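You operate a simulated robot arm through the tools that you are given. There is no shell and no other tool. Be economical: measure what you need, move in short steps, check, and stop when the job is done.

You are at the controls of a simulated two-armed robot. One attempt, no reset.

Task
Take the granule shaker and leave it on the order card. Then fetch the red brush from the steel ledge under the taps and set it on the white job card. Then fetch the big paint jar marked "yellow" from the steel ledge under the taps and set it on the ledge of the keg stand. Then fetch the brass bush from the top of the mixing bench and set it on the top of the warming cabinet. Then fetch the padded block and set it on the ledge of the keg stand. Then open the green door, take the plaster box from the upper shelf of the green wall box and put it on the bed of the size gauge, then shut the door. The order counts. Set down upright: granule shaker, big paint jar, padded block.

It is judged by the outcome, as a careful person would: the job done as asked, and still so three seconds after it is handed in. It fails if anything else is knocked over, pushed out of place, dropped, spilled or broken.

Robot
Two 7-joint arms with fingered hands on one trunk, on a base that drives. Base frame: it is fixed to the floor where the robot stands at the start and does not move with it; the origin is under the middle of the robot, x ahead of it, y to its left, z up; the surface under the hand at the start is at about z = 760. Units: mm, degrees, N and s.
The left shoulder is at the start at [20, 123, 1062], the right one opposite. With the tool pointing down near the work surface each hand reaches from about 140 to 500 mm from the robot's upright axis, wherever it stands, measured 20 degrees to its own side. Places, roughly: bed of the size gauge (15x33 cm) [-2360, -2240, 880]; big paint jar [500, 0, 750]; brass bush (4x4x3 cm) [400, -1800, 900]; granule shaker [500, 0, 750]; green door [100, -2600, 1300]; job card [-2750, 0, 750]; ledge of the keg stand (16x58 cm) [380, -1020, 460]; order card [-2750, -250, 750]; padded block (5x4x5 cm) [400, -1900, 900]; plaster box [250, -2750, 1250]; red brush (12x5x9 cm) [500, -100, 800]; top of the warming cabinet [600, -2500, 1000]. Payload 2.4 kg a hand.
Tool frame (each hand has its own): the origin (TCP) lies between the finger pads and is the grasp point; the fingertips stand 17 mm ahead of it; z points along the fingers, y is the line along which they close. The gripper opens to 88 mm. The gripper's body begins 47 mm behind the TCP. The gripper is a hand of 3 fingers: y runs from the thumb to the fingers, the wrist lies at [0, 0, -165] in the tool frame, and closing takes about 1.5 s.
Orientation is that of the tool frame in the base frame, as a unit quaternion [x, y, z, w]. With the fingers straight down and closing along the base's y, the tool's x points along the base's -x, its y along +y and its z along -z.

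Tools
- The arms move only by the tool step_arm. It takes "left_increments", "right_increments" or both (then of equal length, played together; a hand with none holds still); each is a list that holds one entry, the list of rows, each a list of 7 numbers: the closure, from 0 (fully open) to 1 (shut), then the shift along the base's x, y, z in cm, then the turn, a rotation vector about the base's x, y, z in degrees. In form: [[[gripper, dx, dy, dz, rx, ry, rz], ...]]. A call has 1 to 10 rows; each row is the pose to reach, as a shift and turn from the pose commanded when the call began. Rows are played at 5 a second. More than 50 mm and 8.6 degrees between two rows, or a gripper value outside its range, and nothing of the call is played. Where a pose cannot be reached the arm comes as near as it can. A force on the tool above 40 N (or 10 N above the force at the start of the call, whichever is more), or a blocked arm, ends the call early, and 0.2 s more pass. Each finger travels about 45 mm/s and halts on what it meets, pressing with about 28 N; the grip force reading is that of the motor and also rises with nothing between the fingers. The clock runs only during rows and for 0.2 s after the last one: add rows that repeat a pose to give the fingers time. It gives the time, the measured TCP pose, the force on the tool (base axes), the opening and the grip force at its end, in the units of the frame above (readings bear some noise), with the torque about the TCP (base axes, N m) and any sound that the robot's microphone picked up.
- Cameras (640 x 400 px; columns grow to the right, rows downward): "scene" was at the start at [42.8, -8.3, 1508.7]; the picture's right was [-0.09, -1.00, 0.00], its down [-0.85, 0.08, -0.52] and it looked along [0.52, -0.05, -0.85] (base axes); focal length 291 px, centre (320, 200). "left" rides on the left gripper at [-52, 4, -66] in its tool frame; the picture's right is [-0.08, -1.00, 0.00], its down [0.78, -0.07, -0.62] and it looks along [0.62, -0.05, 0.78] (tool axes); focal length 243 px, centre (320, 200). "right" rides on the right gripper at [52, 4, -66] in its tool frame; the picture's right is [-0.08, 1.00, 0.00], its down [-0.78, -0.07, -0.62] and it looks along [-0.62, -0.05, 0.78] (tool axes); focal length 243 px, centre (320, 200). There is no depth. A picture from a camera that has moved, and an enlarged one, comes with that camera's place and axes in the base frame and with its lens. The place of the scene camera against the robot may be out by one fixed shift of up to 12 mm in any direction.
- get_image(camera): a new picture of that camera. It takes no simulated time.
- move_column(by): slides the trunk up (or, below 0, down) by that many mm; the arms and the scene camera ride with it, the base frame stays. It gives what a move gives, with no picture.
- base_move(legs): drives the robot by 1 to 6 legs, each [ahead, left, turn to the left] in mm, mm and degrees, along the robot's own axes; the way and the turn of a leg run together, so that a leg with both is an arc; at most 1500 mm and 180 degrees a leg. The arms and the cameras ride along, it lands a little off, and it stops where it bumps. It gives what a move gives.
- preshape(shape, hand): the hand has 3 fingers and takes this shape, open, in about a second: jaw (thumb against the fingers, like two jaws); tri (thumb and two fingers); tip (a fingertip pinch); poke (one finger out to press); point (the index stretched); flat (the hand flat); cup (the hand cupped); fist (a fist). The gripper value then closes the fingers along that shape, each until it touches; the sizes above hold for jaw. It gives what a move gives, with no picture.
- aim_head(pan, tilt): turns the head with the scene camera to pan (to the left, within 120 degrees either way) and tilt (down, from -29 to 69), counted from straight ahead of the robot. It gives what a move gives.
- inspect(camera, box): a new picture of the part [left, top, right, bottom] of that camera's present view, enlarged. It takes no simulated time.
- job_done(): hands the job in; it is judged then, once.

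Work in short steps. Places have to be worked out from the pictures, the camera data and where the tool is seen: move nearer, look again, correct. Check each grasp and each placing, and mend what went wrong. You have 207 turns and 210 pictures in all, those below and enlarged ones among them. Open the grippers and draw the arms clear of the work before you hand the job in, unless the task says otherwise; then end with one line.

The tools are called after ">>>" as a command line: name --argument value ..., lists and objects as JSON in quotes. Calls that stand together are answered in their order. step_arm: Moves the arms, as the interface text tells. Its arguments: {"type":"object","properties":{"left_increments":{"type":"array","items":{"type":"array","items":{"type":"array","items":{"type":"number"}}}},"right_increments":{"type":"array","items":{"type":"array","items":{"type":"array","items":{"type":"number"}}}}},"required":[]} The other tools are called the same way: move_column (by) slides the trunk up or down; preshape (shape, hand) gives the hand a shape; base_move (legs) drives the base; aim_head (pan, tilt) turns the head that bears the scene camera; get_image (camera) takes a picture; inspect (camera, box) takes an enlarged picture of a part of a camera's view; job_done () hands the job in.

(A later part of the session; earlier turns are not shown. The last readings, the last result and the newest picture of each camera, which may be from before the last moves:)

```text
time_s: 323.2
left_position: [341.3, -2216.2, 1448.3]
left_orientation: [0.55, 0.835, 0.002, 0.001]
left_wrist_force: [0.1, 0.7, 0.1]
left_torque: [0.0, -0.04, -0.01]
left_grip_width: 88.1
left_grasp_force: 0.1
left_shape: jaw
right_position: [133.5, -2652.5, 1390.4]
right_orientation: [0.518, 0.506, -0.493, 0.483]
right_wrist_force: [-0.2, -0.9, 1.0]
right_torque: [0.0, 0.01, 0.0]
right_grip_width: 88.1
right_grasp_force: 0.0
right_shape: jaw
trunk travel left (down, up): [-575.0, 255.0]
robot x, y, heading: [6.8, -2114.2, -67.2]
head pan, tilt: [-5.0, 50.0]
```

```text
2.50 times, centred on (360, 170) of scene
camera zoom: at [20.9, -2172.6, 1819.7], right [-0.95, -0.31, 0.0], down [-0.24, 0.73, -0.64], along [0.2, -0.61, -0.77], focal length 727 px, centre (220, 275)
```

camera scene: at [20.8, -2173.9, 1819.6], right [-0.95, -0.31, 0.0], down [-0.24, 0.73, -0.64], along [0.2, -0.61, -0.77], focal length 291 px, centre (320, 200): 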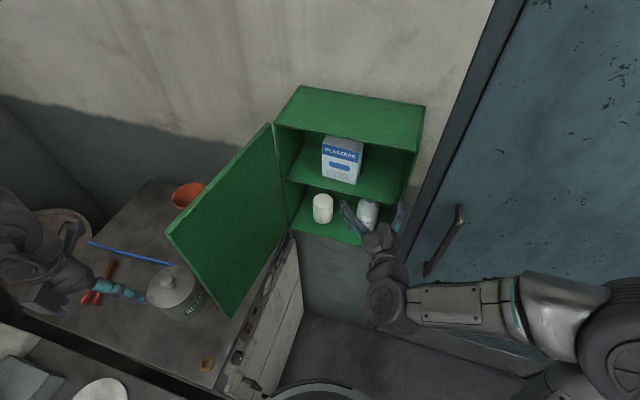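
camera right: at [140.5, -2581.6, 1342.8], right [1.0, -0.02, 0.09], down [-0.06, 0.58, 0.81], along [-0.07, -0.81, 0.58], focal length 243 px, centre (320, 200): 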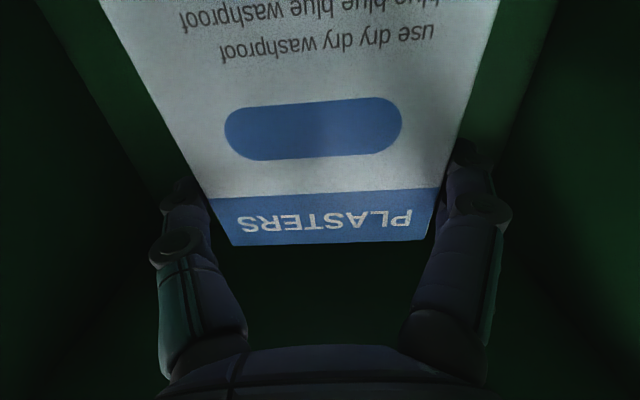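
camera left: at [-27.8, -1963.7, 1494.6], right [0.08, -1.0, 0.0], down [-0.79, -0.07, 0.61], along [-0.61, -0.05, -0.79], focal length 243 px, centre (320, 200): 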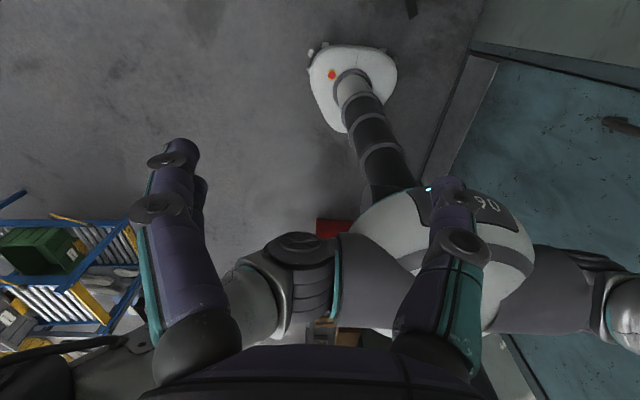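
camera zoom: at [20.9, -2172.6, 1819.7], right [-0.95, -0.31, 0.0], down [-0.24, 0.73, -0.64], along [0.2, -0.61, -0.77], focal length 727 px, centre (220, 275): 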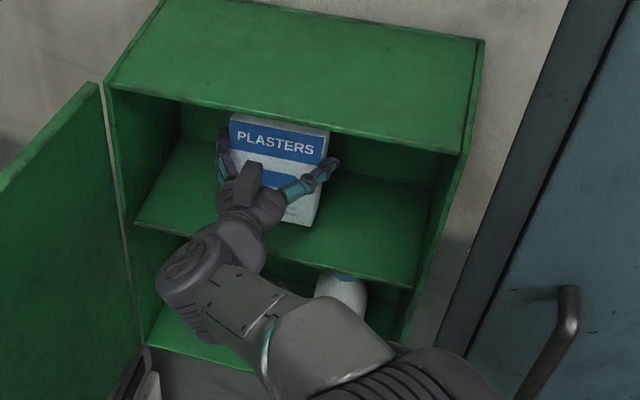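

The box slid back ~15 mm while the tips straddle its sides. I advance 15 mm more and then close gently.

>>> step_arm --right_increments '[[[0, 0, -0.6, 0, 0, 0, 0], [0, 0, -1.2, 0, 0, 0, 0], [0, 0, -1.5, 0, 0, 0, 0], [0.1, 0, -1.5, 0, 0, 0, 0], [0.3, 0, -1.5, 0, 0, 0, 0], [0.5, 0, -1.5, 0, 0, 0, 0], [0.5, 0, -1.5, 0, 0, 0, 0]]]'

>>> get_image --camera "right"

>>> inspect --camera "scene" --box '[280, 90, 440, 250]'

```text
time_s: 324.8
left_position: [340.7, -2216.2, 1448.6]
left_orientation: [0.55, 0.835, 0.002, 0.002]
left_wrist_force: [0.1, -0.3, -0.1]
left_torque: [0.01, -0.01, -0.05]
left_grip_width: 88.1
left_grasp_force: 0.2
left_shape: jaw
right_position: [134.3, -2665.2, 1390.4]
right_orientation: [0.518, 0.507, -0.491, 0.483]
right_wrist_force: [-1.4, 0.2, -1.3]
right_torque: [0.01, -0.04, -0.04]
right_grip_width: 79.9
right_grasp_force: 28.0
right_shape: jaw
trunk travel left (down, up): [-575.0, 255.0]
robot x, y, heading: [11.7, -2116.0, -67.1]
head pan, tilt: [-5.0, 50.0]
```

```text
75 pictures are left
camera right: at [140.8, -2595.9, 1341.8], right [1.0, -0.02, 0.09], down [-0.06, 0.58, 0.81], along [-0.07, -0.81, 0.58], focal length 243 px, centre (320, 200)
```

right: 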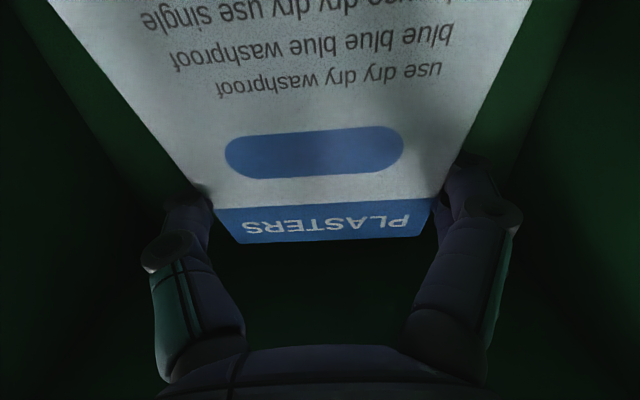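

```text
2.50 times, centred on (360, 170) of scene
camera zoom: at [20.9, -2172.7, 1819.7], right [-0.95, -0.31, 0.0], down [-0.24, 0.73, -0.64], along [0.2, -0.61, -0.77], focal length 727 px, centre (220, 275)
```

zoom: 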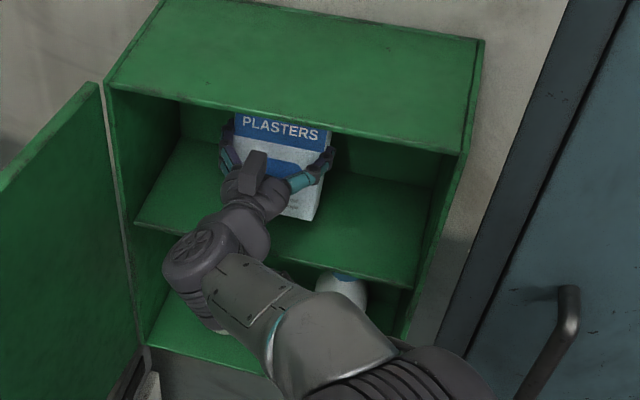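

It grips at 79.9 mm with 28 N. I tighten, lift 1.5 cm and check.

>>> step_arm --right_increments '[[[0.8, 0, 0, 0, 0, 0, 0], [1, 0, 0, 0, 0, 0, 0], [1, 0, 0, 0, 0, 0, 0], [1, 0, 0, 0.7, 0, 0, 0], [1, 0, 0, 1.5, 0, 0, 0], [1, 0, 0, 1.5, 0, 0, 0]]]'

>>> get_image --camera "right"

>>> inspect --camera "scene" --box '[280, 90, 440, 250]'

```text
time_s: 326.2
left_position: [340.0, -2217.0, 1448.6]
left_orientation: [0.55, 0.835, 0.002, 0.001]
left_wrist_force: [0.0, -0.3, 0.0]
left_torque: [-0.01, 0.02, 0.03]
left_grip_width: 88.2
left_grasp_force: 0.2
left_shape: jaw
right_position: [134.2, -2666.2, 1403.5]
right_orientation: [0.519, 0.507, -0.491, 0.483]
right_wrist_force: [-0.5, 0.7, -1.1]
right_torque: [0.03, -0.02, -0.03]
right_grip_width: 80.1
right_grasp_force: 27.8
right_shape: jaw
trunk travel left (down, up): [-575.0, 255.0]
robot x, y, heading: [5.7, -2114.7, -67.0]
head pan, tilt: [-5.0, 50.0]
```

```text
73 pictures are left
camera right: at [140.6, -2596.9, 1356.9], right [1.0, -0.02, 0.09], down [-0.06, 0.58, 0.81], along [-0.07, -0.81, 0.58], focal length 243 px, centre (320, 200)
```

right: 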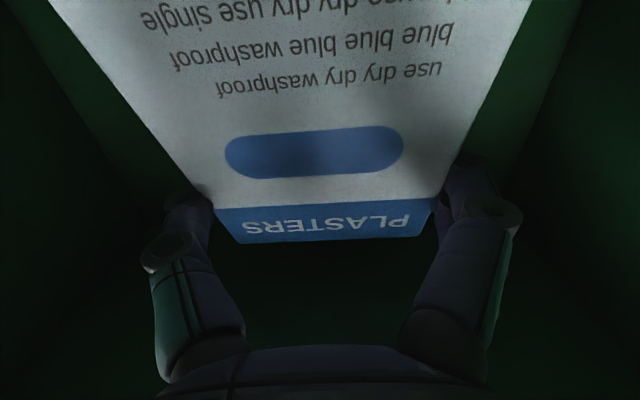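

```text
2.50 times, centred on (360, 170) of scene
camera zoom: at [20.9, -2172.8, 1819.7], right [-0.95, -0.31, 0.0], down [-0.24, 0.73, -0.64], along [0.2, -0.61, -0.77], focal length 727 px, centre (220, 275)
```

zoom: 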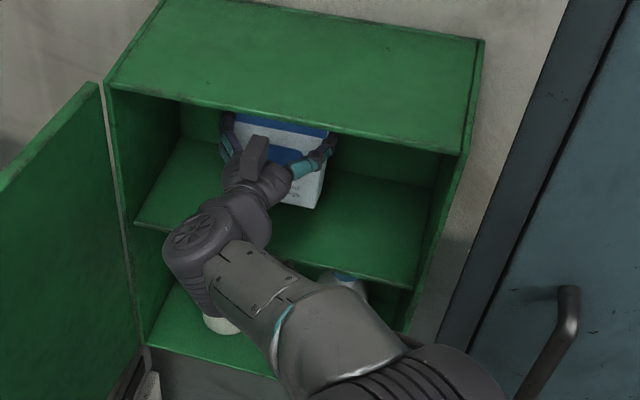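

The box moves with the hand. I pull it straight out.

>>> step_arm --right_increments '[[[1, 0, 2, 0, 0, 0, 0], [1, 0, 4.5, 0, 0, 0, 0], [1, 0, 7.5, 0, 0, 0, 0], [1, 0, 10.5, 0, 0, 0, 0], [1, -1, 13.5, 0, 0, 0, 0], [1, -3, 16.5, 0, 0, 0, 0], [1, -5, 19, 0, 0, 0, 0]]]'

>>> get_image --camera "scene"

>>> get_image --camera "right"

```text
time_s: 327.8
left_position: [340.1, -2217.4, 1449.1]
left_orientation: [0.55, 0.835, 0.003, 0.002]
left_wrist_force: [-0.3, -1.2, -0.7]
left_torque: [0.03, -0.01, 0.02]
left_grip_width: 87.8
left_grasp_force: 0.0
left_shape: jaw
right_position: [84.6, -2474.0, 1405.6]
right_orientation: [0.518, 0.506, -0.491, 0.484]
right_wrist_force: [-0.8, -0.1, -0.8]
right_torque: [0.02, 0.01, 0.0]
right_grip_width: 80.1
right_grasp_force: 27.6
right_shape: jaw
trunk travel left (down, up): [-575.0, 255.0]
robot x, y, heading: [10.7, -2117.3, -66.9]
head pan, tilt: [-5.0, 50.0]
```

```text
71 pictures are left
camera scene: at [20.2, -2172.1, 1819.7], right [-0.95, -0.31, 0.0], down [-0.24, 0.73, -0.64], along [0.2, -0.61, -0.77], focal length 291 px, centre (320, 200)
```

scene: 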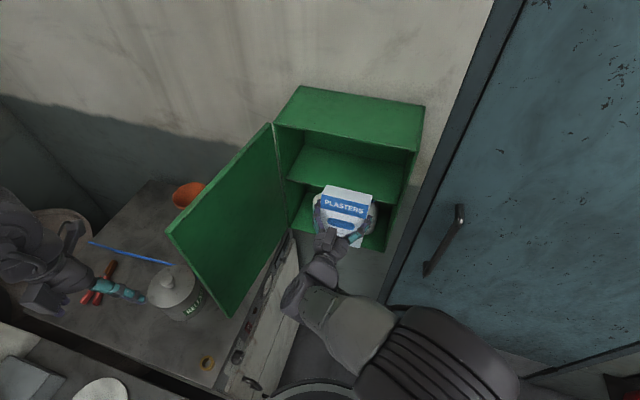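

```text
70 pictures are left
camera right: at [90.9, -2404.9, 1357.5], right [1.0, -0.02, 0.09], down [-0.06, 0.58, 0.81], along [-0.07, -0.81, 0.58], focal length 243 px, centre (320, 200)
```

right: 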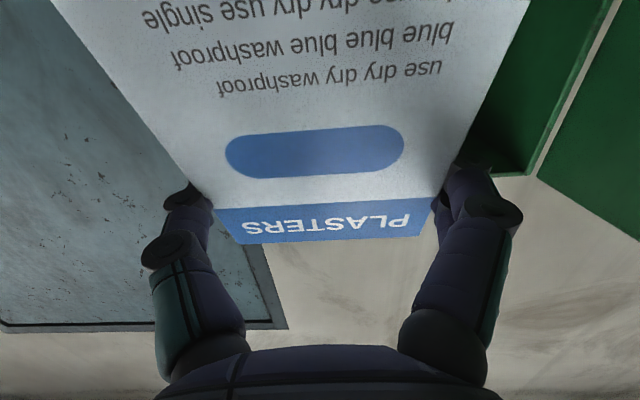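

The plaster box is out, gripped firmly. I leave the corner without sweeping the door, then strafe west to the gauge's bench.

>>> base_move --legs '[[-92, 39, 0], [-291, -430, 0], [0, 0, -23], [-250, 0, 0], [0, -1000, 0], [0, -740, 0]]'

>>> aim_head --pan 0 --tilt 40

>>> get_image --camera "scene"

```text
time_s: 342.6
left_position: [-1969.3, -1891.3, 1447.9]
left_orientation: [0.702, 0.712, 0.003, 0.003]
left_wrist_force: [0.2, -0.3, 0.1]
left_torque: [-0.01, -0.02, 0.01]
left_grip_width: 88.0
left_grasp_force: 0.1
left_shape: jaw
right_position: [-2303.8, -2033.9, 1405.7]
right_orientation: [0.607, 0.396, -0.576, 0.378]
right_wrist_force: [-0.4, 1.3, -0.8]
right_torque: [0.0, 0.03, 0.0]
right_grip_width: 80.1
right_grasp_force: 27.9
right_shape: jaw
trunk travel left (down, up): [-575.0, 255.0]
robot x, y, heading: [-2235.1, -1673.5, -89.4]
head pan, tilt: [-5.0, 50.0]
```

```text
time_s: 343.4
left_position: [-1968.8, -1891.0, 1447.6]
left_orientation: [0.702, 0.713, 0.003, 0.002]
left_wrist_force: [-0.3, 0.0, 0.4]
left_torque: [0.02, -0.04, 0.04]
left_grip_width: 87.9
left_grasp_force: 0.1
left_shape: jaw
right_position: [-2303.0, -2032.5, 1404.6]
right_orientation: [0.606, 0.397, -0.576, 0.379]
right_wrist_force: [0.4, 0.5, 0.1]
right_torque: [0.01, -0.02, 0.02]
right_grip_width: 79.7
right_grasp_force: 28.2
right_shape: jaw
trunk travel left (down, up): [-575.0, 255.0]
robot x, y, heading: [-2238.8, -1674.0, -89.3]
head pan, tilt: [0.0, 40.0]
```

```text
69 pictures are left
camera scene: at [-2240.5, -1739.9, 1833.8], right [-1.0, -0.01, 0.0], down [-0.01, 0.64, -0.77], along [0.01, -0.77, -0.64], focal length 291 px, centre (320, 200)
```

scene: 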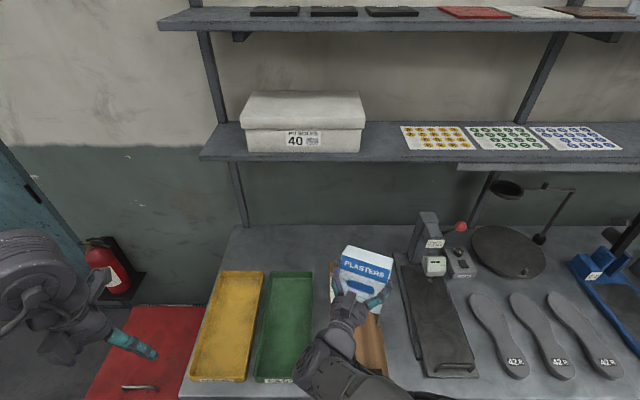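

Candidates for the size gauge: the black bed with dial at right and a brown board partly hidden by the hand. I inspect more closely.

>>> step_arm --right_increments '[[[1, -2, 2, 0, 0, 0, 0], [1, -6, 4, 0, 0, 0, 0], [1, -10, 6, 0, 0, 0, 0], [1, -14, 7, 0, 0, 0, 0], [1, -18, 7, 0, 0, 0, 0]]]'

>>> inspect --camera "scene" --box '[180, 200, 640, 400]'

```text
time_s: 344.6
left_position: [-1972.7, -1892.0, 1448.4]
left_orientation: [0.702, 0.712, 0.004, 0.003]
left_wrist_force: [-0.6, -0.1, 0.5]
left_torque: [0.01, -0.04, 0.01]
left_grip_width: 88.1
left_grasp_force: 0.2
left_shape: jaw
right_position: [-2484.0, -2019.1, 1437.6]
right_orientation: [0.606, 0.397, -0.575, 0.379]
right_wrist_force: [0.0, -0.4, 0.4]
right_torque: [0.0, 0.0, 0.01]
right_grip_width: 80.0
right_grasp_force: 27.8
right_shape: jaw
right hand out of reach, approached as far as the arm can: row 3, 4, 5
trunk travel left (down, up): [-575.0, 255.0]
robot x, y, heading: [-2232.2, -1671.9, -89.5]
head pan, tilt: [0.0, 40.0]
```

```text
1.39 times, centred on (410, 300) of scene
camera zoom: at [-2245.0, -1739.6, 1833.8], right [-1.0, -0.01, 0.0], down [-0.01, 0.64, -0.77], along [0.01, -0.77, -0.64], focal length 404 px, centre (195, 61)
```

zoom: 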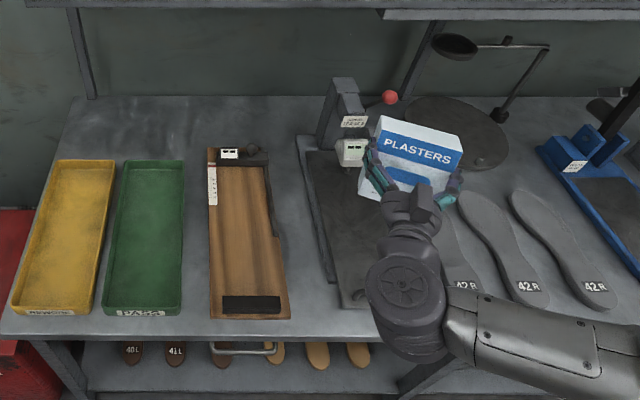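

The wooden board with a scale and readout matches the size gauge. I read the labels to be sure.

>>> inspect --camera "scene" --box '[310, 250, 470, 370]'

```text
3.33 times, centred on (390, 310) of scene
camera zoom: at [-2245.0, -1739.6, 1833.8], right [-1.0, -0.01, 0.0], down [-0.01, 0.64, -0.77], along [0.01, -0.77, -0.64], focal length 969 px, centre (87, -167)
```

zoom: 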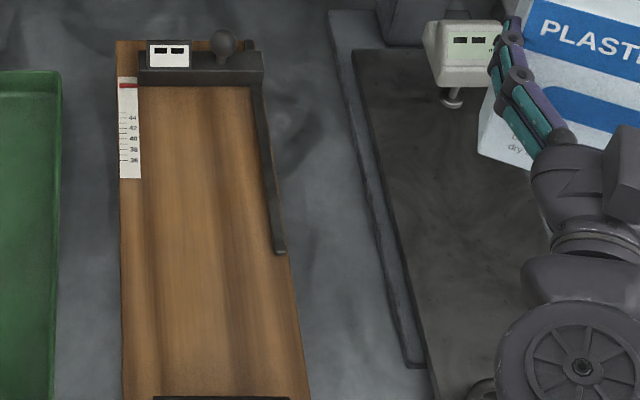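

It is the size gauge (shoe-size scale); its bed centre is about (-2360, -2237, ~880), free width ≈ 145 mm. I straighten the hand's yaw and bring it back to the centre.

>>> step_arm --right_increments '[[[1, 3, 0, 0, 0, 0, 5], [1, 6, 0, 0, 0, 0, 10], [1, 9, 0, 0, 0, 0, 15], [1, 12, 0, 0, 0, 0, 20], [1, 14, 0, 0, 0, 0, 23.6], [1, 14, 0, 0, 0, 0, 23.6]]]'

```text
time_s: 345.9
left_position: [-1970.2, -1890.9, 1449.0]
left_orientation: [0.701, 0.713, 0.002, 0.003]
left_wrist_force: [0.0, -0.4, 0.5]
left_torque: [-0.01, 0.0, 0.05]
left_grip_width: 87.8
left_grasp_force: 0.1
left_shape: jaw
right_position: [-2340.2, -2024.1, 1436.6]
right_orientation: [0.513, 0.513, -0.486, 0.488]
right_wrist_force: [-0.1, 0.4, 0.2]
right_torque: [0.02, 0.0, 0.01]
right_grip_width: 80.1
right_grasp_force: 27.7
right_shape: jaw
right hand out of reach, approached as far as the arm can: row 1
trunk travel left (down, up): [-575.0, 255.0]
robot x, y, heading: [-2237.3, -1672.8, -89.2]
head pan, tilt: [0.0, 40.0]
```

Now I pitch the hand down to vertical (box ends up lying on its back), keeping it high above the bench.

>>> step_arm --right_increments '[[[1, 0, -0.61, -2.47, 8.6, 0, 0], [1, 0, -0.86, -4.88, 17.2, 0, 0], [1, 0, -0.76, -7.18, 25.8, 0, 0], [1, 0, -0.31, -9.32, 34.4, 0, 0], [1, 0, 0.43, -11.25, 43, 0, 0], [1, 0, 1.45, -12.93, 51.6, 0, 0], [1, 0, 2.7, -14.32, 60.2, 0, 0], [1, 0, 4.13, -15.38, 68.8, 0, 0], [1, 0, 5.7, -16.1, 77.4, 0, 0], [1, 0, 7.35, -16.46, 86, 0, 0]]]'

>>> get_image --camera "right"

>>> get_image --camera "scene"

```text
time_s: 348.1
left_position: [-1971.4, -1891.6, 1449.4]
left_orientation: [0.701, 0.713, 0.003, 0.003]
left_wrist_force: [-0.6, 0.6, -0.1]
left_torque: [-0.01, -0.03, 0.03]
left_grip_width: 87.8
left_grasp_force: 0.1
left_shape: jaw
right_position: [-2327.3, -1914.4, 1273.6]
right_orientation: [0.707, 0.707, -0.022, 0.006]
right_wrist_force: [-0.3, -0.2, -0.1]
right_torque: [0.0, -0.06, 0.0]
right_grip_width: 79.7
right_grasp_force: 28.0
right_shape: jaw
right hand out of reach, approached as far as the arm can: row 6, 7, 8, 9, 10
trunk travel left (down, up): [-575.0, 255.0]
robot x, y, heading: [-2235.4, -1672.1, -89.4]
head pan, tilt: [0.0, 40.0]
```

```text
66 pictures are left
camera right: at [-2321.5, -1858.0, 1338.2], right [1.0, -0.09, -0.02], down [-0.05, -0.76, 0.65], along [-0.07, -0.65, -0.76], focal length 243 px, centre (320, 200)
```

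right: 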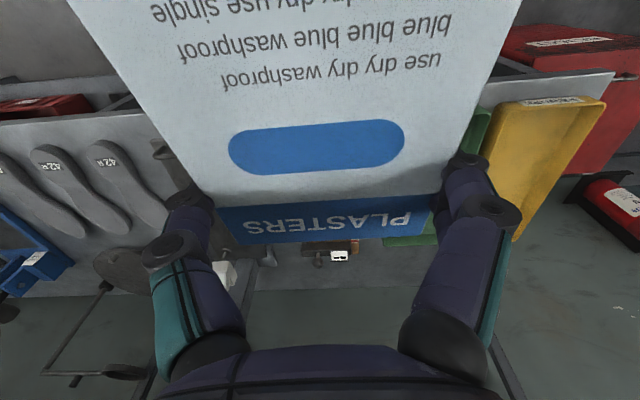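

```text
65 pictures are left
camera scene: at [-2244.5, -1739.9, 1833.7], right [-1.0, -0.01, 0.0], down [-0.01, 0.64, -0.77], along [0.01, -0.77, -0.64], focal length 291 px, centre (320, 200)
```

scene: 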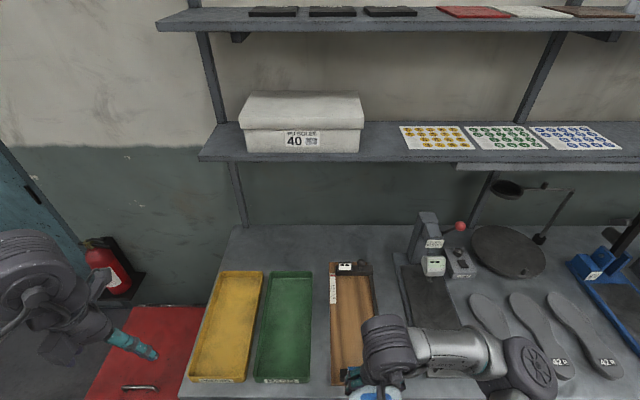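

The hand points down with the box nearly level (far end ~6° low). I lower the trunk 150 mm and drive 125 mm toward the bench.

>>> move_column --by -150

>>> base_move --legs '[[125, 0, 0]]'

>>> aim_head --pan -10 --tilt 55

>>> get_image --camera "scene"

```text
time_s: 349.9
left_position: [-1967.7, -1890.9, 1297.1]
left_orientation: [0.702, 0.713, 0.001, 0.002]
left_wrist_force: [0.0, -0.2, -0.2]
left_torque: [0.01, 0.0, 0.03]
left_grip_width: 88.1
left_grasp_force: 0.1
left_shape: jaw
right_position: [-2324.6, -1913.8, 1126.6]
right_orientation: [0.709, 0.705, -0.012, 0.013]
right_wrist_force: [-0.4, -0.9, -0.5]
right_torque: [0.01, -0.04, -0.02]
right_grip_width: 79.3
right_grasp_force: 27.6
right_shape: jaw
trunk travel left (down, up): [-425.0, 405.0]
robot x, y, heading: [-2236.5, -1671.0, -89.4]
head pan, tilt: [0.0, 40.0]
```

```text
time_s: 351.2
left_position: [-1967.8, -2018.1, 1297.6]
left_orientation: [0.702, 0.712, 0.003, 0.002]
left_wrist_force: [0.1, 0.0, -0.3]
left_torque: [0.05, 0.0, -0.01]
left_grip_width: 88.0
left_grasp_force: 0.0
left_shape: jaw
right_position: [-2322.6, -2042.2, 1126.2]
right_orientation: [0.709, 0.705, -0.012, 0.013]
right_wrist_force: [-0.5, 0.1, -0.5]
right_torque: [0.01, 0.01, -0.03]
right_grip_width: 79.5
right_grasp_force: 27.9
right_shape: jaw
trunk travel left (down, up): [-425.0, 405.0]
robot x, y, heading: [-2234.6, -1798.5, -89.4]
head pan, tilt: [0.0, 40.0]
```

```text
time_s: 351.9
left_position: [-1967.3, -2017.3, 1298.9]
left_orientation: [0.701, 0.714, 0.002, 0.002]
left_wrist_force: [-0.2, -0.2, 0.0]
left_torque: [0.0, -0.01, 0.01]
left_grip_width: 88.1
left_grasp_force: 0.1
left_shape: jaw
right_position: [-2323.2, -2039.8, 1124.7]
right_orientation: [0.709, 0.705, -0.013, 0.014]
right_wrist_force: [-0.5, 0.8, -1.5]
right_torque: [-0.05, 0.02, 0.0]
right_grip_width: 79.7
right_grasp_force: 27.6
right_shape: jaw
trunk travel left (down, up): [-425.0, 405.0]
robot x, y, heading: [-2237.2, -1795.3, -88.9]
head pan, tilt: [-10.0, 55.0]
```

```text
64 pictures are left
camera scene: at [-2251.9, -1851.8, 1663.2], right [-0.99, 0.16, 0.0], down [0.13, 0.81, -0.57], along [-0.09, -0.57, -0.82], focal length 291 px, centre (320, 200)
```

scene: 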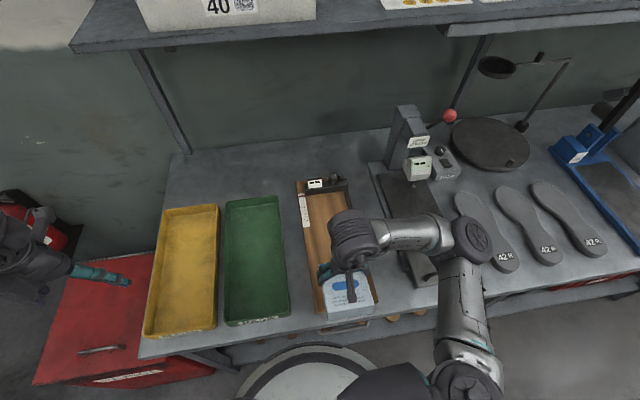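

I carry the box forward over the gauge bed and view it from both cameras.

>>> step_arm --right_increments '[[[1, -0.5, -4, 0, -2, 0, 0], [1, -1, -8, -1, -4, 0, 0], [1, -1.5, -12, -3, -6, 0, 0], [1, -2, -15.5, -6, -6, 0, 0], [1, -2, -15.5, -10, -6, 0, 0], [1, -2, -15.5, -10, -6, 0, 0]]]'

>>> get_image --camera "right"

>>> inspect --camera "scene" --box '[260, 150, 440, 350]'

```text
time_s: 353.3
left_position: [-1967.3, -2018.9, 1298.7]
left_orientation: [0.701, 0.713, 0.002, 0.002]
left_wrist_force: [0.2, 0.3, 0.3]
left_torque: [-0.01, 0.01, -0.02]
left_grip_width: 87.9
left_grasp_force: 0.0
left_shape: jaw
right_position: [-2303.8, -2057.5, 1124.5]
right_orientation: [0.711, 0.7, -0.047, 0.05]
right_wrist_force: [-0.5, 0.4, -0.2]
right_torque: [-0.02, 0.0, -0.01]
right_grip_width: 79.4
right_grasp_force: 28.0
right_shape: jaw
right hand out of reach, approached as far as the arm can: row 1, 2, 3, 4, 5, 6
trunk travel left (down, up): [-425.0, 405.0]
robot x, y, heading: [-2236.1, -1800.7, -89.3]
head pan, tilt: [-10.0, 55.0]
```

```text
63 pictures are left
camera right: at [-2297.1, -1995.3, 1183.6], right [0.99, -0.1, 0.02], down [-0.08, -0.69, 0.72], along [-0.06, -0.72, -0.69], focal length 243 px, centre (320, 200)
```

right: 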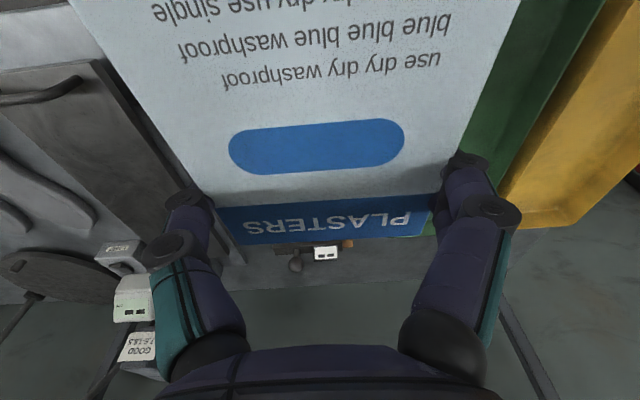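

```text
2.00 times, centred on (350, 250) of scene
camera zoom: at [-2251.7, -1851.9, 1663.2], right [-0.99, 0.16, 0.0], down [0.13, 0.81, -0.57], along [-0.09, -0.57, -0.82], focal length 581 px, centre (260, 100)
```

zoom: 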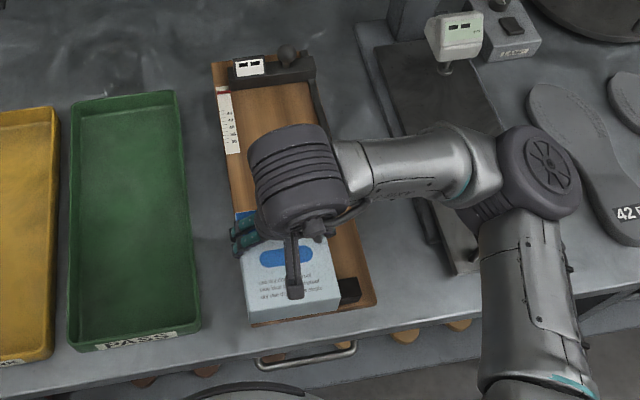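

The arm barely followed. I retry with a plain forward and downward move.

>>> step_arm --right_increments '[[[1, -1, -3, -2, 0, 0, 0], [1, -2, -6, -4, 0, 0, 0], [1, -3, -9, -6, 0, 0, 0], [1, -4, -12, -8, 0, 0, 0], [1, -4, -12, -8, 0, 0, 0]]]'

>>> get_image --camera "scene"

```text
time_s: 354.5
left_position: [-1967.2, -2017.7, 1298.3]
left_orientation: [0.702, 0.712, 0.002, 0.002]
left_wrist_force: [-0.6, 0.5, 0.0]
left_torque: [-0.04, 0.04, -0.02]
left_grip_width: 88.0
left_grasp_force: 0.0
left_shape: jaw
right_position: [-2304.9, -2054.9, 1119.3]
right_orientation: [0.708, 0.703, -0.049, 0.051]
right_wrist_force: [-1.1, -0.2, -0.4]
right_torque: [-0.03, -0.02, 0.01]
right_grip_width: 79.4
right_grasp_force: 28.0
right_shape: jaw
right hand out of reach, approached as far as the arm can: row 1, 2, 3, 4, 5
trunk travel left (down, up): [-425.0, 405.0]
robot x, y, heading: [-2233.7, -1797.3, -89.3]
head pan, tilt: [-10.0, 55.0]
```

```text
61 pictures are left
camera scene: at [-2251.9, -1851.8, 1663.2], right [-0.99, 0.16, 0.0], down [0.13, 0.81, -0.57], along [-0.09, -0.57, -0.82], focal length 291 px, centre (320, 200)
```

scene: 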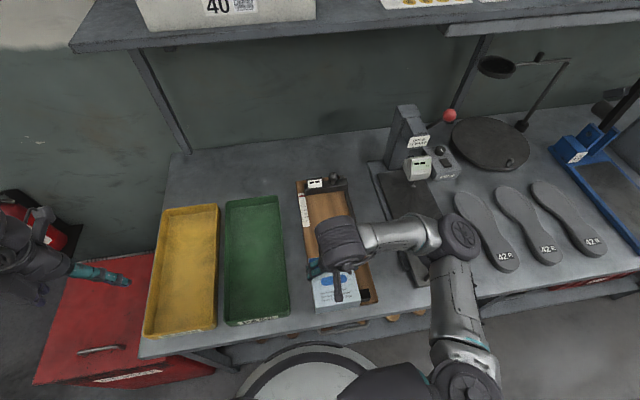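

The elbow is folded to the right. I try shifting the hand rightward (−x) first to unfold it, then forward.

>>> step_arm --right_increments '[[[1, -3, 0, 2, 0, 0, 0], [1, -6, 0, 4, 0, 0, 0], [1, -9, 0, 6, 0, 0, 0], [1, -12, -2, 6, 0, 0, 0], [1, -15, -4, 6, 0, 0, 0], [1, -15, -6, 6, 0, 0, 0]]]'

```text
time_s: 355.9
left_position: [-1968.5, -2016.1, 1297.8]
left_orientation: [0.702, 0.712, 0.001, 0.002]
left_wrist_force: [0.1, -0.4, 0.3]
left_torque: [0.01, 0.03, 0.0]
left_grip_width: 88.1
left_grasp_force: 0.0
left_shape: jaw
right_position: [-2375.8, -2012.5, 1172.5]
right_orientation: [0.707, 0.704, -0.049, 0.051]
right_wrist_force: [0.5, 0.3, -0.6]
right_torque: [-0.01, -0.02, -0.02]
right_grip_width: 79.5
right_grasp_force: 27.4
right_shape: jaw
right hand out of reach, approached as far as the arm can: row 1, 2, 3, 4, 5, 6
trunk travel left (down, up): [-425.0, 405.0]
robot x, y, heading: [-2234.9, -1801.3, -89.3]
head pan, tilt: [-10.0, 55.0]
```

I test with a null step whether the commanded pose equals the measured one.

>>> step_arm --right_increments '[[[1, 0, 0, 0, 0, 0, 0], [1, 0, 0, 0, 0, 0, 0]]]'

```text
time_s: 356.5
left_position: [-1967.1, -2016.7, 1298.0]
left_orientation: [0.702, 0.712, 0.002, 0.002]
left_wrist_force: [-0.2, -0.4, 0.0]
left_torque: [0.02, -0.02, 0.0]
left_grip_width: 87.7
left_grasp_force: 0.0
left_shape: jaw
right_position: [-2375.5, -2012.0, 1172.0]
right_orientation: [0.707, 0.704, -0.05, 0.05]
right_wrist_force: [0.7, 0.2, -0.7]
right_torque: [0.0, 0.02, 0.0]
right_grip_width: 79.4
right_grasp_force: 27.8
right_shape: jaw
trunk travel left (down, up): [-425.0, 405.0]
robot x, y, heading: [-2235.4, -1797.5, -89.2]
head pan, tilt: [-10.0, 55.0]
```

The command resets to the measured pose, so the arm is only stuck locally. I pitch the hand back up partway while extending forward, to re-approach from an extended posture.

>>> step_arm --right_increments '[[[1, 0, -2.9, 0.6, -8.5, 0, 0], [1, 0, -6.1, 1.6, -17, 0, 0], [1, 0, -9.7, 2.8, -25.5, 0, 0], [1, 0, -13.1, 4.4, -34, 0, 0], [1, 0, -16.2, 6.2, -42.5, 0, 0], [1, 0, -18.5, 6.2, -42.5, 0, 0]]]'

>>> get_image --camera "scene"

```text
time_s: 357.9
left_position: [-1970.0, -2016.7, 1299.4]
left_orientation: [0.702, 0.712, 0.003, 0.003]
left_wrist_force: [0.5, -0.1, 0.7]
left_torque: [-0.01, -0.04, 0.0]
left_grip_width: 88.1
left_grasp_force: 0.0
left_shape: jaw
right_position: [-2374.1, -2189.9, 1218.8]
right_orientation: [0.638, 0.638, -0.302, 0.309]
right_wrist_force: [-1.4, -0.5, -0.6]
right_torque: [-0.02, -0.05, 0.04]
right_grip_width: 79.5
right_grasp_force: 28.3
right_shape: jaw
right hand out of reach, approached as far as the arm can: row 1, 2, 3, 4, 5, 6
trunk travel left (down, up): [-425.0, 405.0]
robot x, y, heading: [-2234.9, -1797.4, -89.5]
head pan, tilt: [-10.0, 55.0]
```

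```text
60 pictures are left
camera scene: at [-2254.9, -1851.5, 1663.1], right [-0.99, 0.16, 0.0], down [0.13, 0.81, -0.57], along [-0.09, -0.57, -0.82], focal length 291 px, centre (320, 200)
```

scene: 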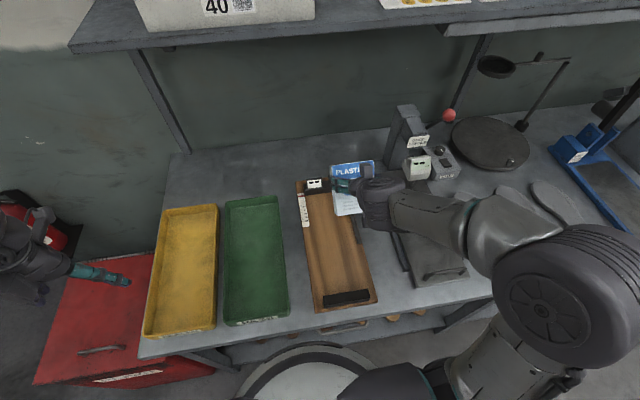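

The elbow has unfolded. I pitch down again while keeping the TCP over the bed and lowering to z ≈ 1090.

>>> step_arm --right_increments '[[[1, 0.3, 0, -1, 7, 0, 0], [1, 0.6, 0, -3, 14, 0, 0], [1, 0.9, 0, -5.5, 21, 0, 0], [1, 1.2, 0, -8, 28, 0, 0], [1, 1.5, 0, -10.5, 35, 0, 0], [1, 1.8, 0, -12.5, 42, 0, 0], [1, 1.8, 0, -12.5, 42, 0, 0]]]'

>>> get_image --camera "right"

>>> inspect --camera "scene" --box '[260, 150, 440, 350]'

```text
time_s: 359.5
left_position: [-1967.8, -2016.4, 1299.3]
left_orientation: [0.702, 0.712, 0.001, 0.001]
left_wrist_force: [0.7, 0.7, -0.9]
left_torque: [0.02, 0.05, 0.03]
left_grip_width: 88.2
left_grasp_force: 0.0
left_shape: jaw
right_position: [-2356.5, -2189.5, 1089.2]
right_orientation: [0.707, 0.704, -0.052, 0.053]
right_wrist_force: [-0.8, 0.3, 0.3]
right_torque: [-0.02, 0.0, -0.03]
right_grip_width: 79.4
right_grasp_force: 28.0
right_shape: jaw
right hand out of reach, approached as far as the arm can: row 1
trunk travel left (down, up): [-425.0, 405.0]
robot x, y, heading: [-2232.5, -1795.5, -89.3]
head pan, tilt: [-10.0, 55.0]
```

```text
59 pictures are left
camera right: at [-2351.0, -2126.5, 1147.0], right [1.0, -0.09, 0.01], down [-0.07, -0.68, 0.73], along [-0.06, -0.73, -0.68], focal length 243 px, centre (320, 200)
```

right: 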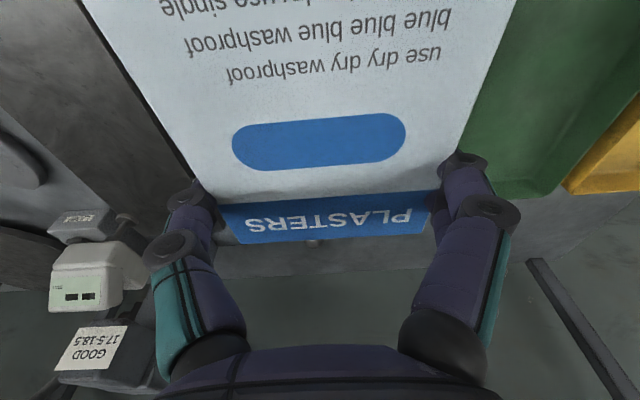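

```text
2.00 times, centred on (350, 250) of scene
camera zoom: at [-2251.7, -1851.5, 1663.2], right [-0.99, 0.16, 0.0], down [0.13, 0.81, -0.57], along [-0.09, -0.57, -0.82], focal length 581 px, centre (260, 100)
```

zoom: 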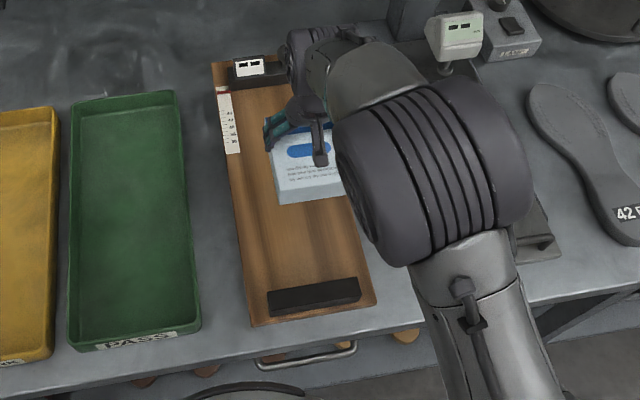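

The box hangs above the bed; projected down it needs ~12 mm toward +x. I shift and lower to z ≈ 960.

>>> step_arm --right_increments '[[[1, 1.2, 0, -2, 0, 0, 0], [1, 1.2, 0, -5, 0, 0, 0], [1, 1.2, 0, -8.5, 0, 0, 0], [1, 1.2, 0, -11.5, 0, 0, 0], [1, 1.2, 0, -12.8, 0, 0, 0], [1, 1.2, 0, -12.8, 0, 0, 0]]]'

>>> inspect --camera "scene" --box '[260, 150, 440, 350]'

>>> get_image --camera "right"

```text
time_s: 360.9
left_position: [-1967.2, -2017.5, 1298.5]
left_orientation: [0.702, 0.712, 0.002, 0.002]
left_wrist_force: [0.4, 0.1, 0.2]
left_torque: [-0.04, 0.04, -0.03]
left_grip_width: 87.9
left_grasp_force: 0.0
left_shape: jaw
right_position: [-2345.1, -2189.6, 958.8]
right_orientation: [0.707, 0.703, -0.051, 0.053]
right_wrist_force: [0.6, -0.5, -0.7]
right_torque: [0.0, 0.02, 0.01]
right_grip_width: 79.3
right_grasp_force: 28.6
right_shape: jaw
trunk travel left (down, up): [-425.0, 405.0]
robot x, y, heading: [-2234.0, -1794.2, -89.2]
head pan, tilt: [-10.0, 55.0]
```

```text
2.00 times, centred on (350, 250) of scene
camera zoom: at [-2251.9, -1851.8, 1663.2], right [-0.99, 0.16, 0.0], down [0.13, 0.81, -0.57], along [-0.09, -0.57, -0.82], focal length 581 px, centre (260, 100)
```

zoom: 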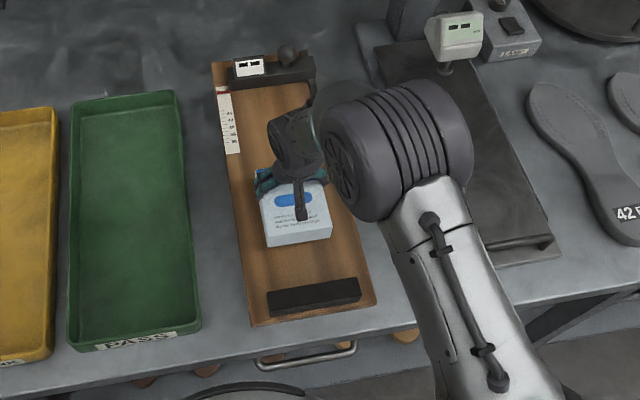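

```text
56 pictures are left
camera right: at [-2339.4, -2127.4, 1018.2], right [1.0, -0.09, 0.01], down [-0.07, -0.68, 0.73], along [-0.05, -0.73, -0.68], focal length 243 px, centre (320, 200)
```

right: 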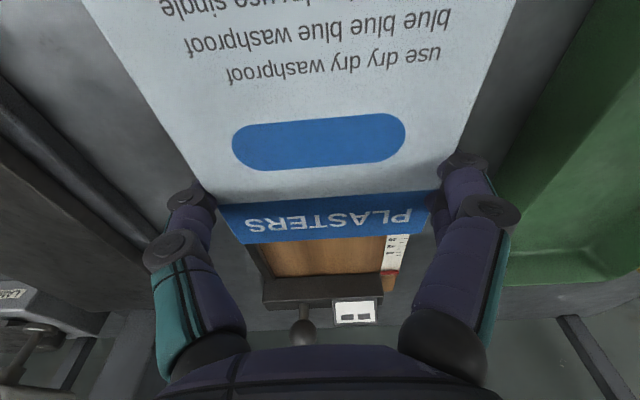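

Aligned with the bed. I lower slowly until contact.

>>> step_arm --right_increments '[[[1, 0.2, 0, -0.8, 0, 0, 0], [1, 0.2, 0, -1.5, 0, 0, 0], [1, 0.2, 0, -2, 0, 0, 0], [1, 0.2, 0, -2.5, 0, 0, 0], [1, 0.2, 0, -3, 0, 0, 0], [1, 0.2, 0, -3, 0, 0, 0]]]'

>>> inspect --camera "scene" --box '[260, 150, 440, 350]'

```text
time_s: 362.3
left_position: [-1967.6, -2016.4, 1298.6]
left_orientation: [0.701, 0.713, 0.002, 0.001]
left_wrist_force: [0.1, 0.2, -1.1]
left_torque: [0.02, 0.01, 0.0]
left_grip_width: 87.8
left_grasp_force: 0.1
left_shape: jaw
right_position: [-2342.2, -2190.4, 929.7]
right_orientation: [0.707, 0.703, -0.053, 0.053]
right_wrist_force: [0.7, -0.4, -0.9]
right_torque: [-0.02, 0.0, 0.01]
right_grip_width: 79.5
right_grasp_force: 27.5
right_shape: jaw
trunk travel left (down, up): [-425.0, 405.0]
robot x, y, heading: [-2232.8, -1800.1, -89.5]
head pan, tilt: [-10.0, 55.0]
```

```text
2.00 times, centred on (350, 250) of scene
camera zoom: at [-2251.9, -1851.9, 1663.2], right [-0.99, 0.16, 0.0], down [0.13, 0.81, -0.57], along [-0.09, -0.57, -0.82], focal length 581 px, centre (260, 100)
```

zoom: 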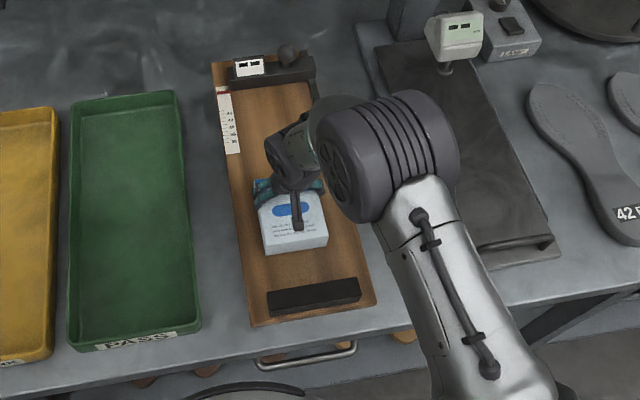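

No contact yet; I continue down.

>>> step_arm --right_increments '[[[1, -0.2, 0, -0.7, 0, 0, 0], [1, -0.2, 0, -1.3, 0, 0, 0], [1, -0.2, 0, -1.9, 0, 0, 0], [1, -0.2, 0, -2.4, 0, 0, 0], [1, -0.2, 0, -2.9, 0, 0, 0], [1, -0.2, 0, -3.4, 0, 0, 0], [1, -0.2, 0, -3.4, 0, 0, 0]]]'

>>> inspect --camera "scene" --box '[260, 150, 440, 350]'

```text
time_s: 363.4
left_position: [-1967.4, -2013.7, 1298.4]
left_orientation: [0.701, 0.713, 0.001, 0.003]
left_wrist_force: [-0.1, -0.3, 1.4]
left_torque: [0.02, -0.02, 0.01]
left_grip_width: 87.8
left_grasp_force: 0.1
left_shape: jaw
right_position: [-2343.5, -2191.7, 908.5]
right_orientation: [0.707, 0.703, -0.057, 0.058]
right_wrist_force: [1.7, 5.5, 26.3]
right_torque: [0.03, 0.06, 0.04]
right_grip_width: 78.3
right_grasp_force: 27.9
right_shape: jaw
trunk travel left (down, up): [-425.0, 405.0]
robot x, y, heading: [-2237.9, -1797.1, -89.4]
head pan, tilt: [-10.0, 55.0]
stopped in row 5 (right hand): the force on the tool passed its limit at 43 N (the readings are from after the stop); the commanded pose is now the measured one
```

```text
2.00 times, centred on (350, 250) of scene
camera zoom: at [-2251.2, -1848.4, 1663.3], right [-0.99, 0.16, 0.0], down [0.13, 0.81, -0.58], along [-0.09, -0.57, -0.82], focal length 581 px, centre (260, 100)
```

zoom: 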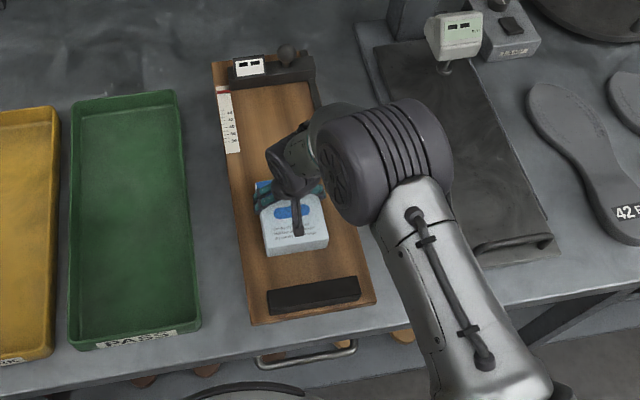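

Contact on the bed. I ease 2 mm, open fully, and rise straight up slowly.

>>> step_arm --right_increments '[[[1, 0, 0, 0.2, 0, 0, 0], [0.6, 0, 0, 0.2, 0, 0, 0], [0.2, 0, 0, 0.2, 0, 0, 0], [0, 0, 0, 0.2, 0, 0, 0], [0, 0, 0, 0.2, 0, 0, 0], [0, 0, 0, 0.2, 0, 0, 0], [0, 0, 0, 1.2, 0, 0, 0], [0, 0, 0, 2.5, 0, 0, 0], [0, 0, 0, 4, 0, 0, 0]]]'

>>> get_image --camera "right"

>>> inspect --camera "scene" --box '[260, 150, 440, 350]'

```text
time_s: 365.4
left_position: [-1967.7, -2016.8, 1300.5]
left_orientation: [0.702, 0.713, 0.002, 0.001]
left_wrist_force: [-0.2, 0.0, -0.2]
left_torque: [-0.01, -0.01, 0.0]
left_grip_width: 87.7
left_grasp_force: 0.0
left_shape: jaw
right_position: [-2344.1, -2190.5, 947.4]
right_orientation: [0.707, 0.703, -0.054, 0.055]
right_wrist_force: [0.1, 0.5, -0.5]
right_torque: [-0.01, 0.05, 0.0]
right_grip_width: 88.3
right_grasp_force: 0.1
right_shape: jaw
trunk travel left (down, up): [-425.0, 405.0]
robot x, y, heading: [-2234.4, -1795.0, -89.6]
head pan, tilt: [-10.0, 55.0]
```

```text
53 pictures are left
camera right: at [-2339.6, -2127.8, 1005.8], right [1.0, -0.09, 0.02], down [-0.07, -0.67, 0.73], along [-0.05, -0.73, -0.68], focal length 243 px, centre (320, 200)
```

right: 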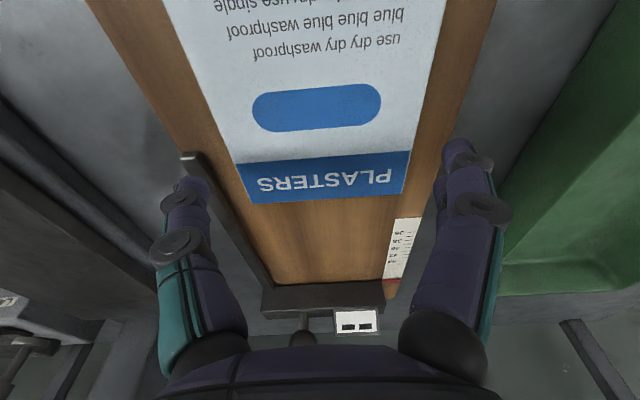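

```text
2.00 times, centred on (350, 250) of scene
camera zoom: at [-2251.9, -1851.7, 1663.2], right [-0.99, 0.16, 0.0], down [0.13, 0.81, -0.57], along [-0.09, -0.57, -0.82], focal length 581 px, centre (260, 100)
```

zoom: 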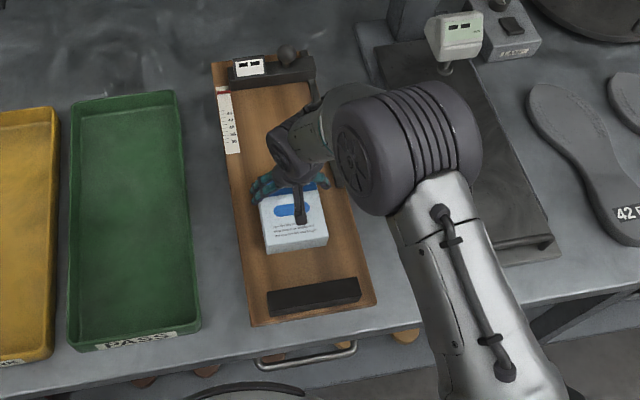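

The plaster box lies fully on the gauge bed. I lift the right hand clear.

>>> step_arm --right_increments '[[[0, 0, 0, 4, 0, 0, 0], [0, 0, 1, 8, 0, 0, 0], [0, 0, 3, 12, 0, 0, 0], [0, 0, 5, 15, 0, 0, 0], [0, 0, 8, 17, 0, 0, 0]]]'

>>> base_move --legs '[[-120, 0, 0]]'

>>> inspect --camera "scene" --box '[220, 120, 480, 340]'

```text
time_s: 366.6
left_position: [-1967.7, -2016.5, 1299.1]
left_orientation: [0.701, 0.713, 0.002, 0.002]
left_wrist_force: [0.6, -0.1, 0.7]
left_torque: [-0.01, -0.02, 0.01]
left_grip_width: 87.7
left_grasp_force: 0.0
left_shape: jaw
right_position: [-2343.9, -2109.8, 1117.9]
right_orientation: [0.706, 0.704, -0.055, 0.056]
right_wrist_force: [-0.4, 0.1, 0.0]
right_torque: [-0.03, 0.02, -0.02]
right_grip_width: 88.1
right_grasp_force: 0.1
right_shape: jaw
trunk travel left (down, up): [-425.0, 405.0]
robot x, y, heading: [-2232.3, -1795.9, -89.3]
head pan, tilt: [-10.0, 55.0]
```

```text
time_s: 367.9
left_position: [-1968.2, -1894.1, 1298.6]
left_orientation: [0.702, 0.713, 0.001, 0.003]
left_wrist_force: [0.8, 0.3, 0.4]
left_torque: [0.0, 0.03, -0.01]
left_grip_width: 87.7
left_grasp_force: 0.2
left_shape: jaw
right_position: [-2344.7, -1986.8, 1118.5]
right_orientation: [0.707, 0.703, -0.055, 0.056]
right_wrist_force: [0.1, 0.0, -0.3]
right_torque: [0.01, 0.01, -0.01]
right_grip_width: 88.0
right_grasp_force: 0.1
right_shape: jaw
trunk travel left (down, up): [-425.0, 405.0]
robot x, y, heading: [-2237.6, -1674.6, -89.5]
head pan, tilt: [-10.0, 55.0]
```

```text
1.82 times, centred on (350, 230) of scene
camera zoom: at [-2253.3, -1728.0, 1663.3], right [-0.99, 0.16, 0.0], down [0.13, 0.81, -0.57], along [-0.09, -0.57, -0.82], focal length 529 px, centre (266, 146)
```

zoom: 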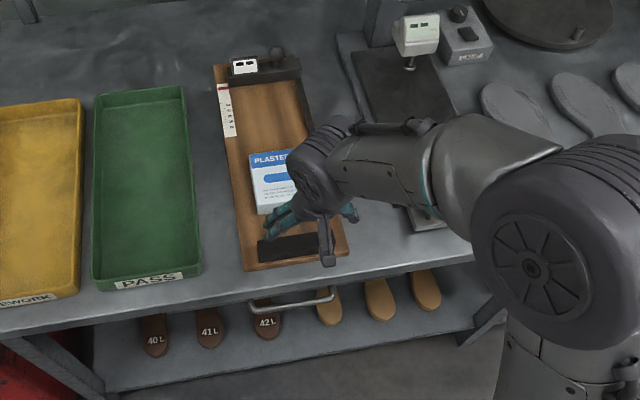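

Now back to shut the door: I raise the trunk and drive east, stopping short of the box.

>>> move_column --by 110

>>> base_move --legs '[[0, 1200, 0], [0, 1020, 0], [200, 0, 0]]'

>>> aim_head --pan 5 --tilt 40

>>> get_image --camera "scene"

```text
time_s: 369.3
left_position: [-1969.2, -1895.5, 1409.3]
left_orientation: [0.702, 0.713, 0.002, 0.002]
left_wrist_force: [0.3, -0.6, 0.1]
left_torque: [-0.01, 0.02, -0.03]
left_grip_width: 87.8
left_grasp_force: 0.0
left_shape: jaw
right_position: [-2345.5, -1988.8, 1227.3]
right_orientation: [0.706, 0.704, -0.055, 0.056]
right_wrist_force: [-0.2, 0.1, 0.0]
right_torque: [-0.01, 0.02, 0.0]
right_grip_width: 87.9
right_grasp_force: 0.1
right_shape: jaw
trunk travel left (down, up): [-535.0, 295.0]
robot x, y, heading: [-2235.0, -1675.0, -89.4]
head pan, tilt: [-10.0, 55.0]
```

```text
time_s: 381.5
left_position: [260.5, -2056.1, 1407.8]
left_orientation: [0.698, 0.716, 0.001, 0.003]
left_wrist_force: [0.0, -0.9, 0.5]
left_torque: [0.02, -0.01, 0.04]
left_grip_width: 88.1
left_grasp_force: 0.0
left_shape: jaw
right_position: [-114.8, -2151.2, 1226.9]
right_orientation: [0.704, 0.706, -0.054, 0.056]
right_wrist_force: [0.9, -0.5, 1.3]
right_torque: [0.03, -0.05, 0.01]
right_grip_width: 88.0
right_grasp_force: 0.1
right_shape: jaw
trunk travel left (down, up): [-535.0, 295.0]
robot x, y, heading: [-10.2, -1837.3, -89.1]
head pan, tilt: [-10.0, 55.0]
```

```text
time_s: 382.3
left_position: [261.4, -2055.0, 1409.3]
left_orientation: [0.699, 0.715, 0.002, 0.002]
left_wrist_force: [-0.2, -0.3, -0.5]
left_torque: [0.0, 0.05, -0.01]
left_grip_width: 88.0
left_grasp_force: 0.0
left_shape: jaw
right_position: [-114.4, -2150.2, 1227.3]
right_orientation: [0.703, 0.706, -0.055, 0.056]
right_wrist_force: [0.2, -0.7, 0.8]
right_torque: [-0.01, 0.04, 0.02]
right_grip_width: 88.2
right_grasp_force: 0.0
right_shape: jaw
trunk travel left (down, up): [-535.0, 295.0]
robot x, y, heading: [-7.8, -1838.3, -89.0]
head pan, tilt: [5.0, 40.0]
```

```text
50 pictures are left
camera scene: at [-4.8, -1904.4, 1793.8], right [-0.99, -0.11, 0.0], down [-0.07, 0.64, -0.77], along [0.08, -0.76, -0.64], focal length 291 px, centre (320, 200)
```

scene: 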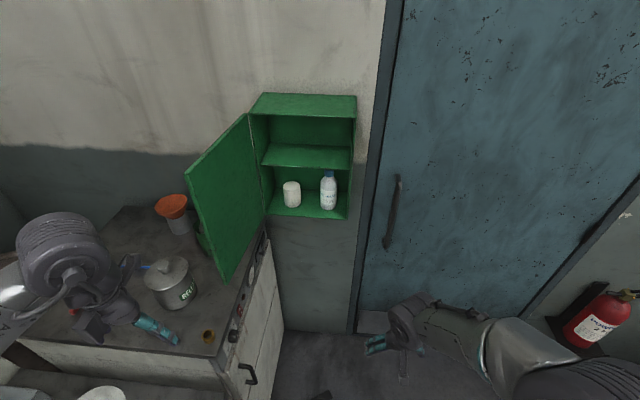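

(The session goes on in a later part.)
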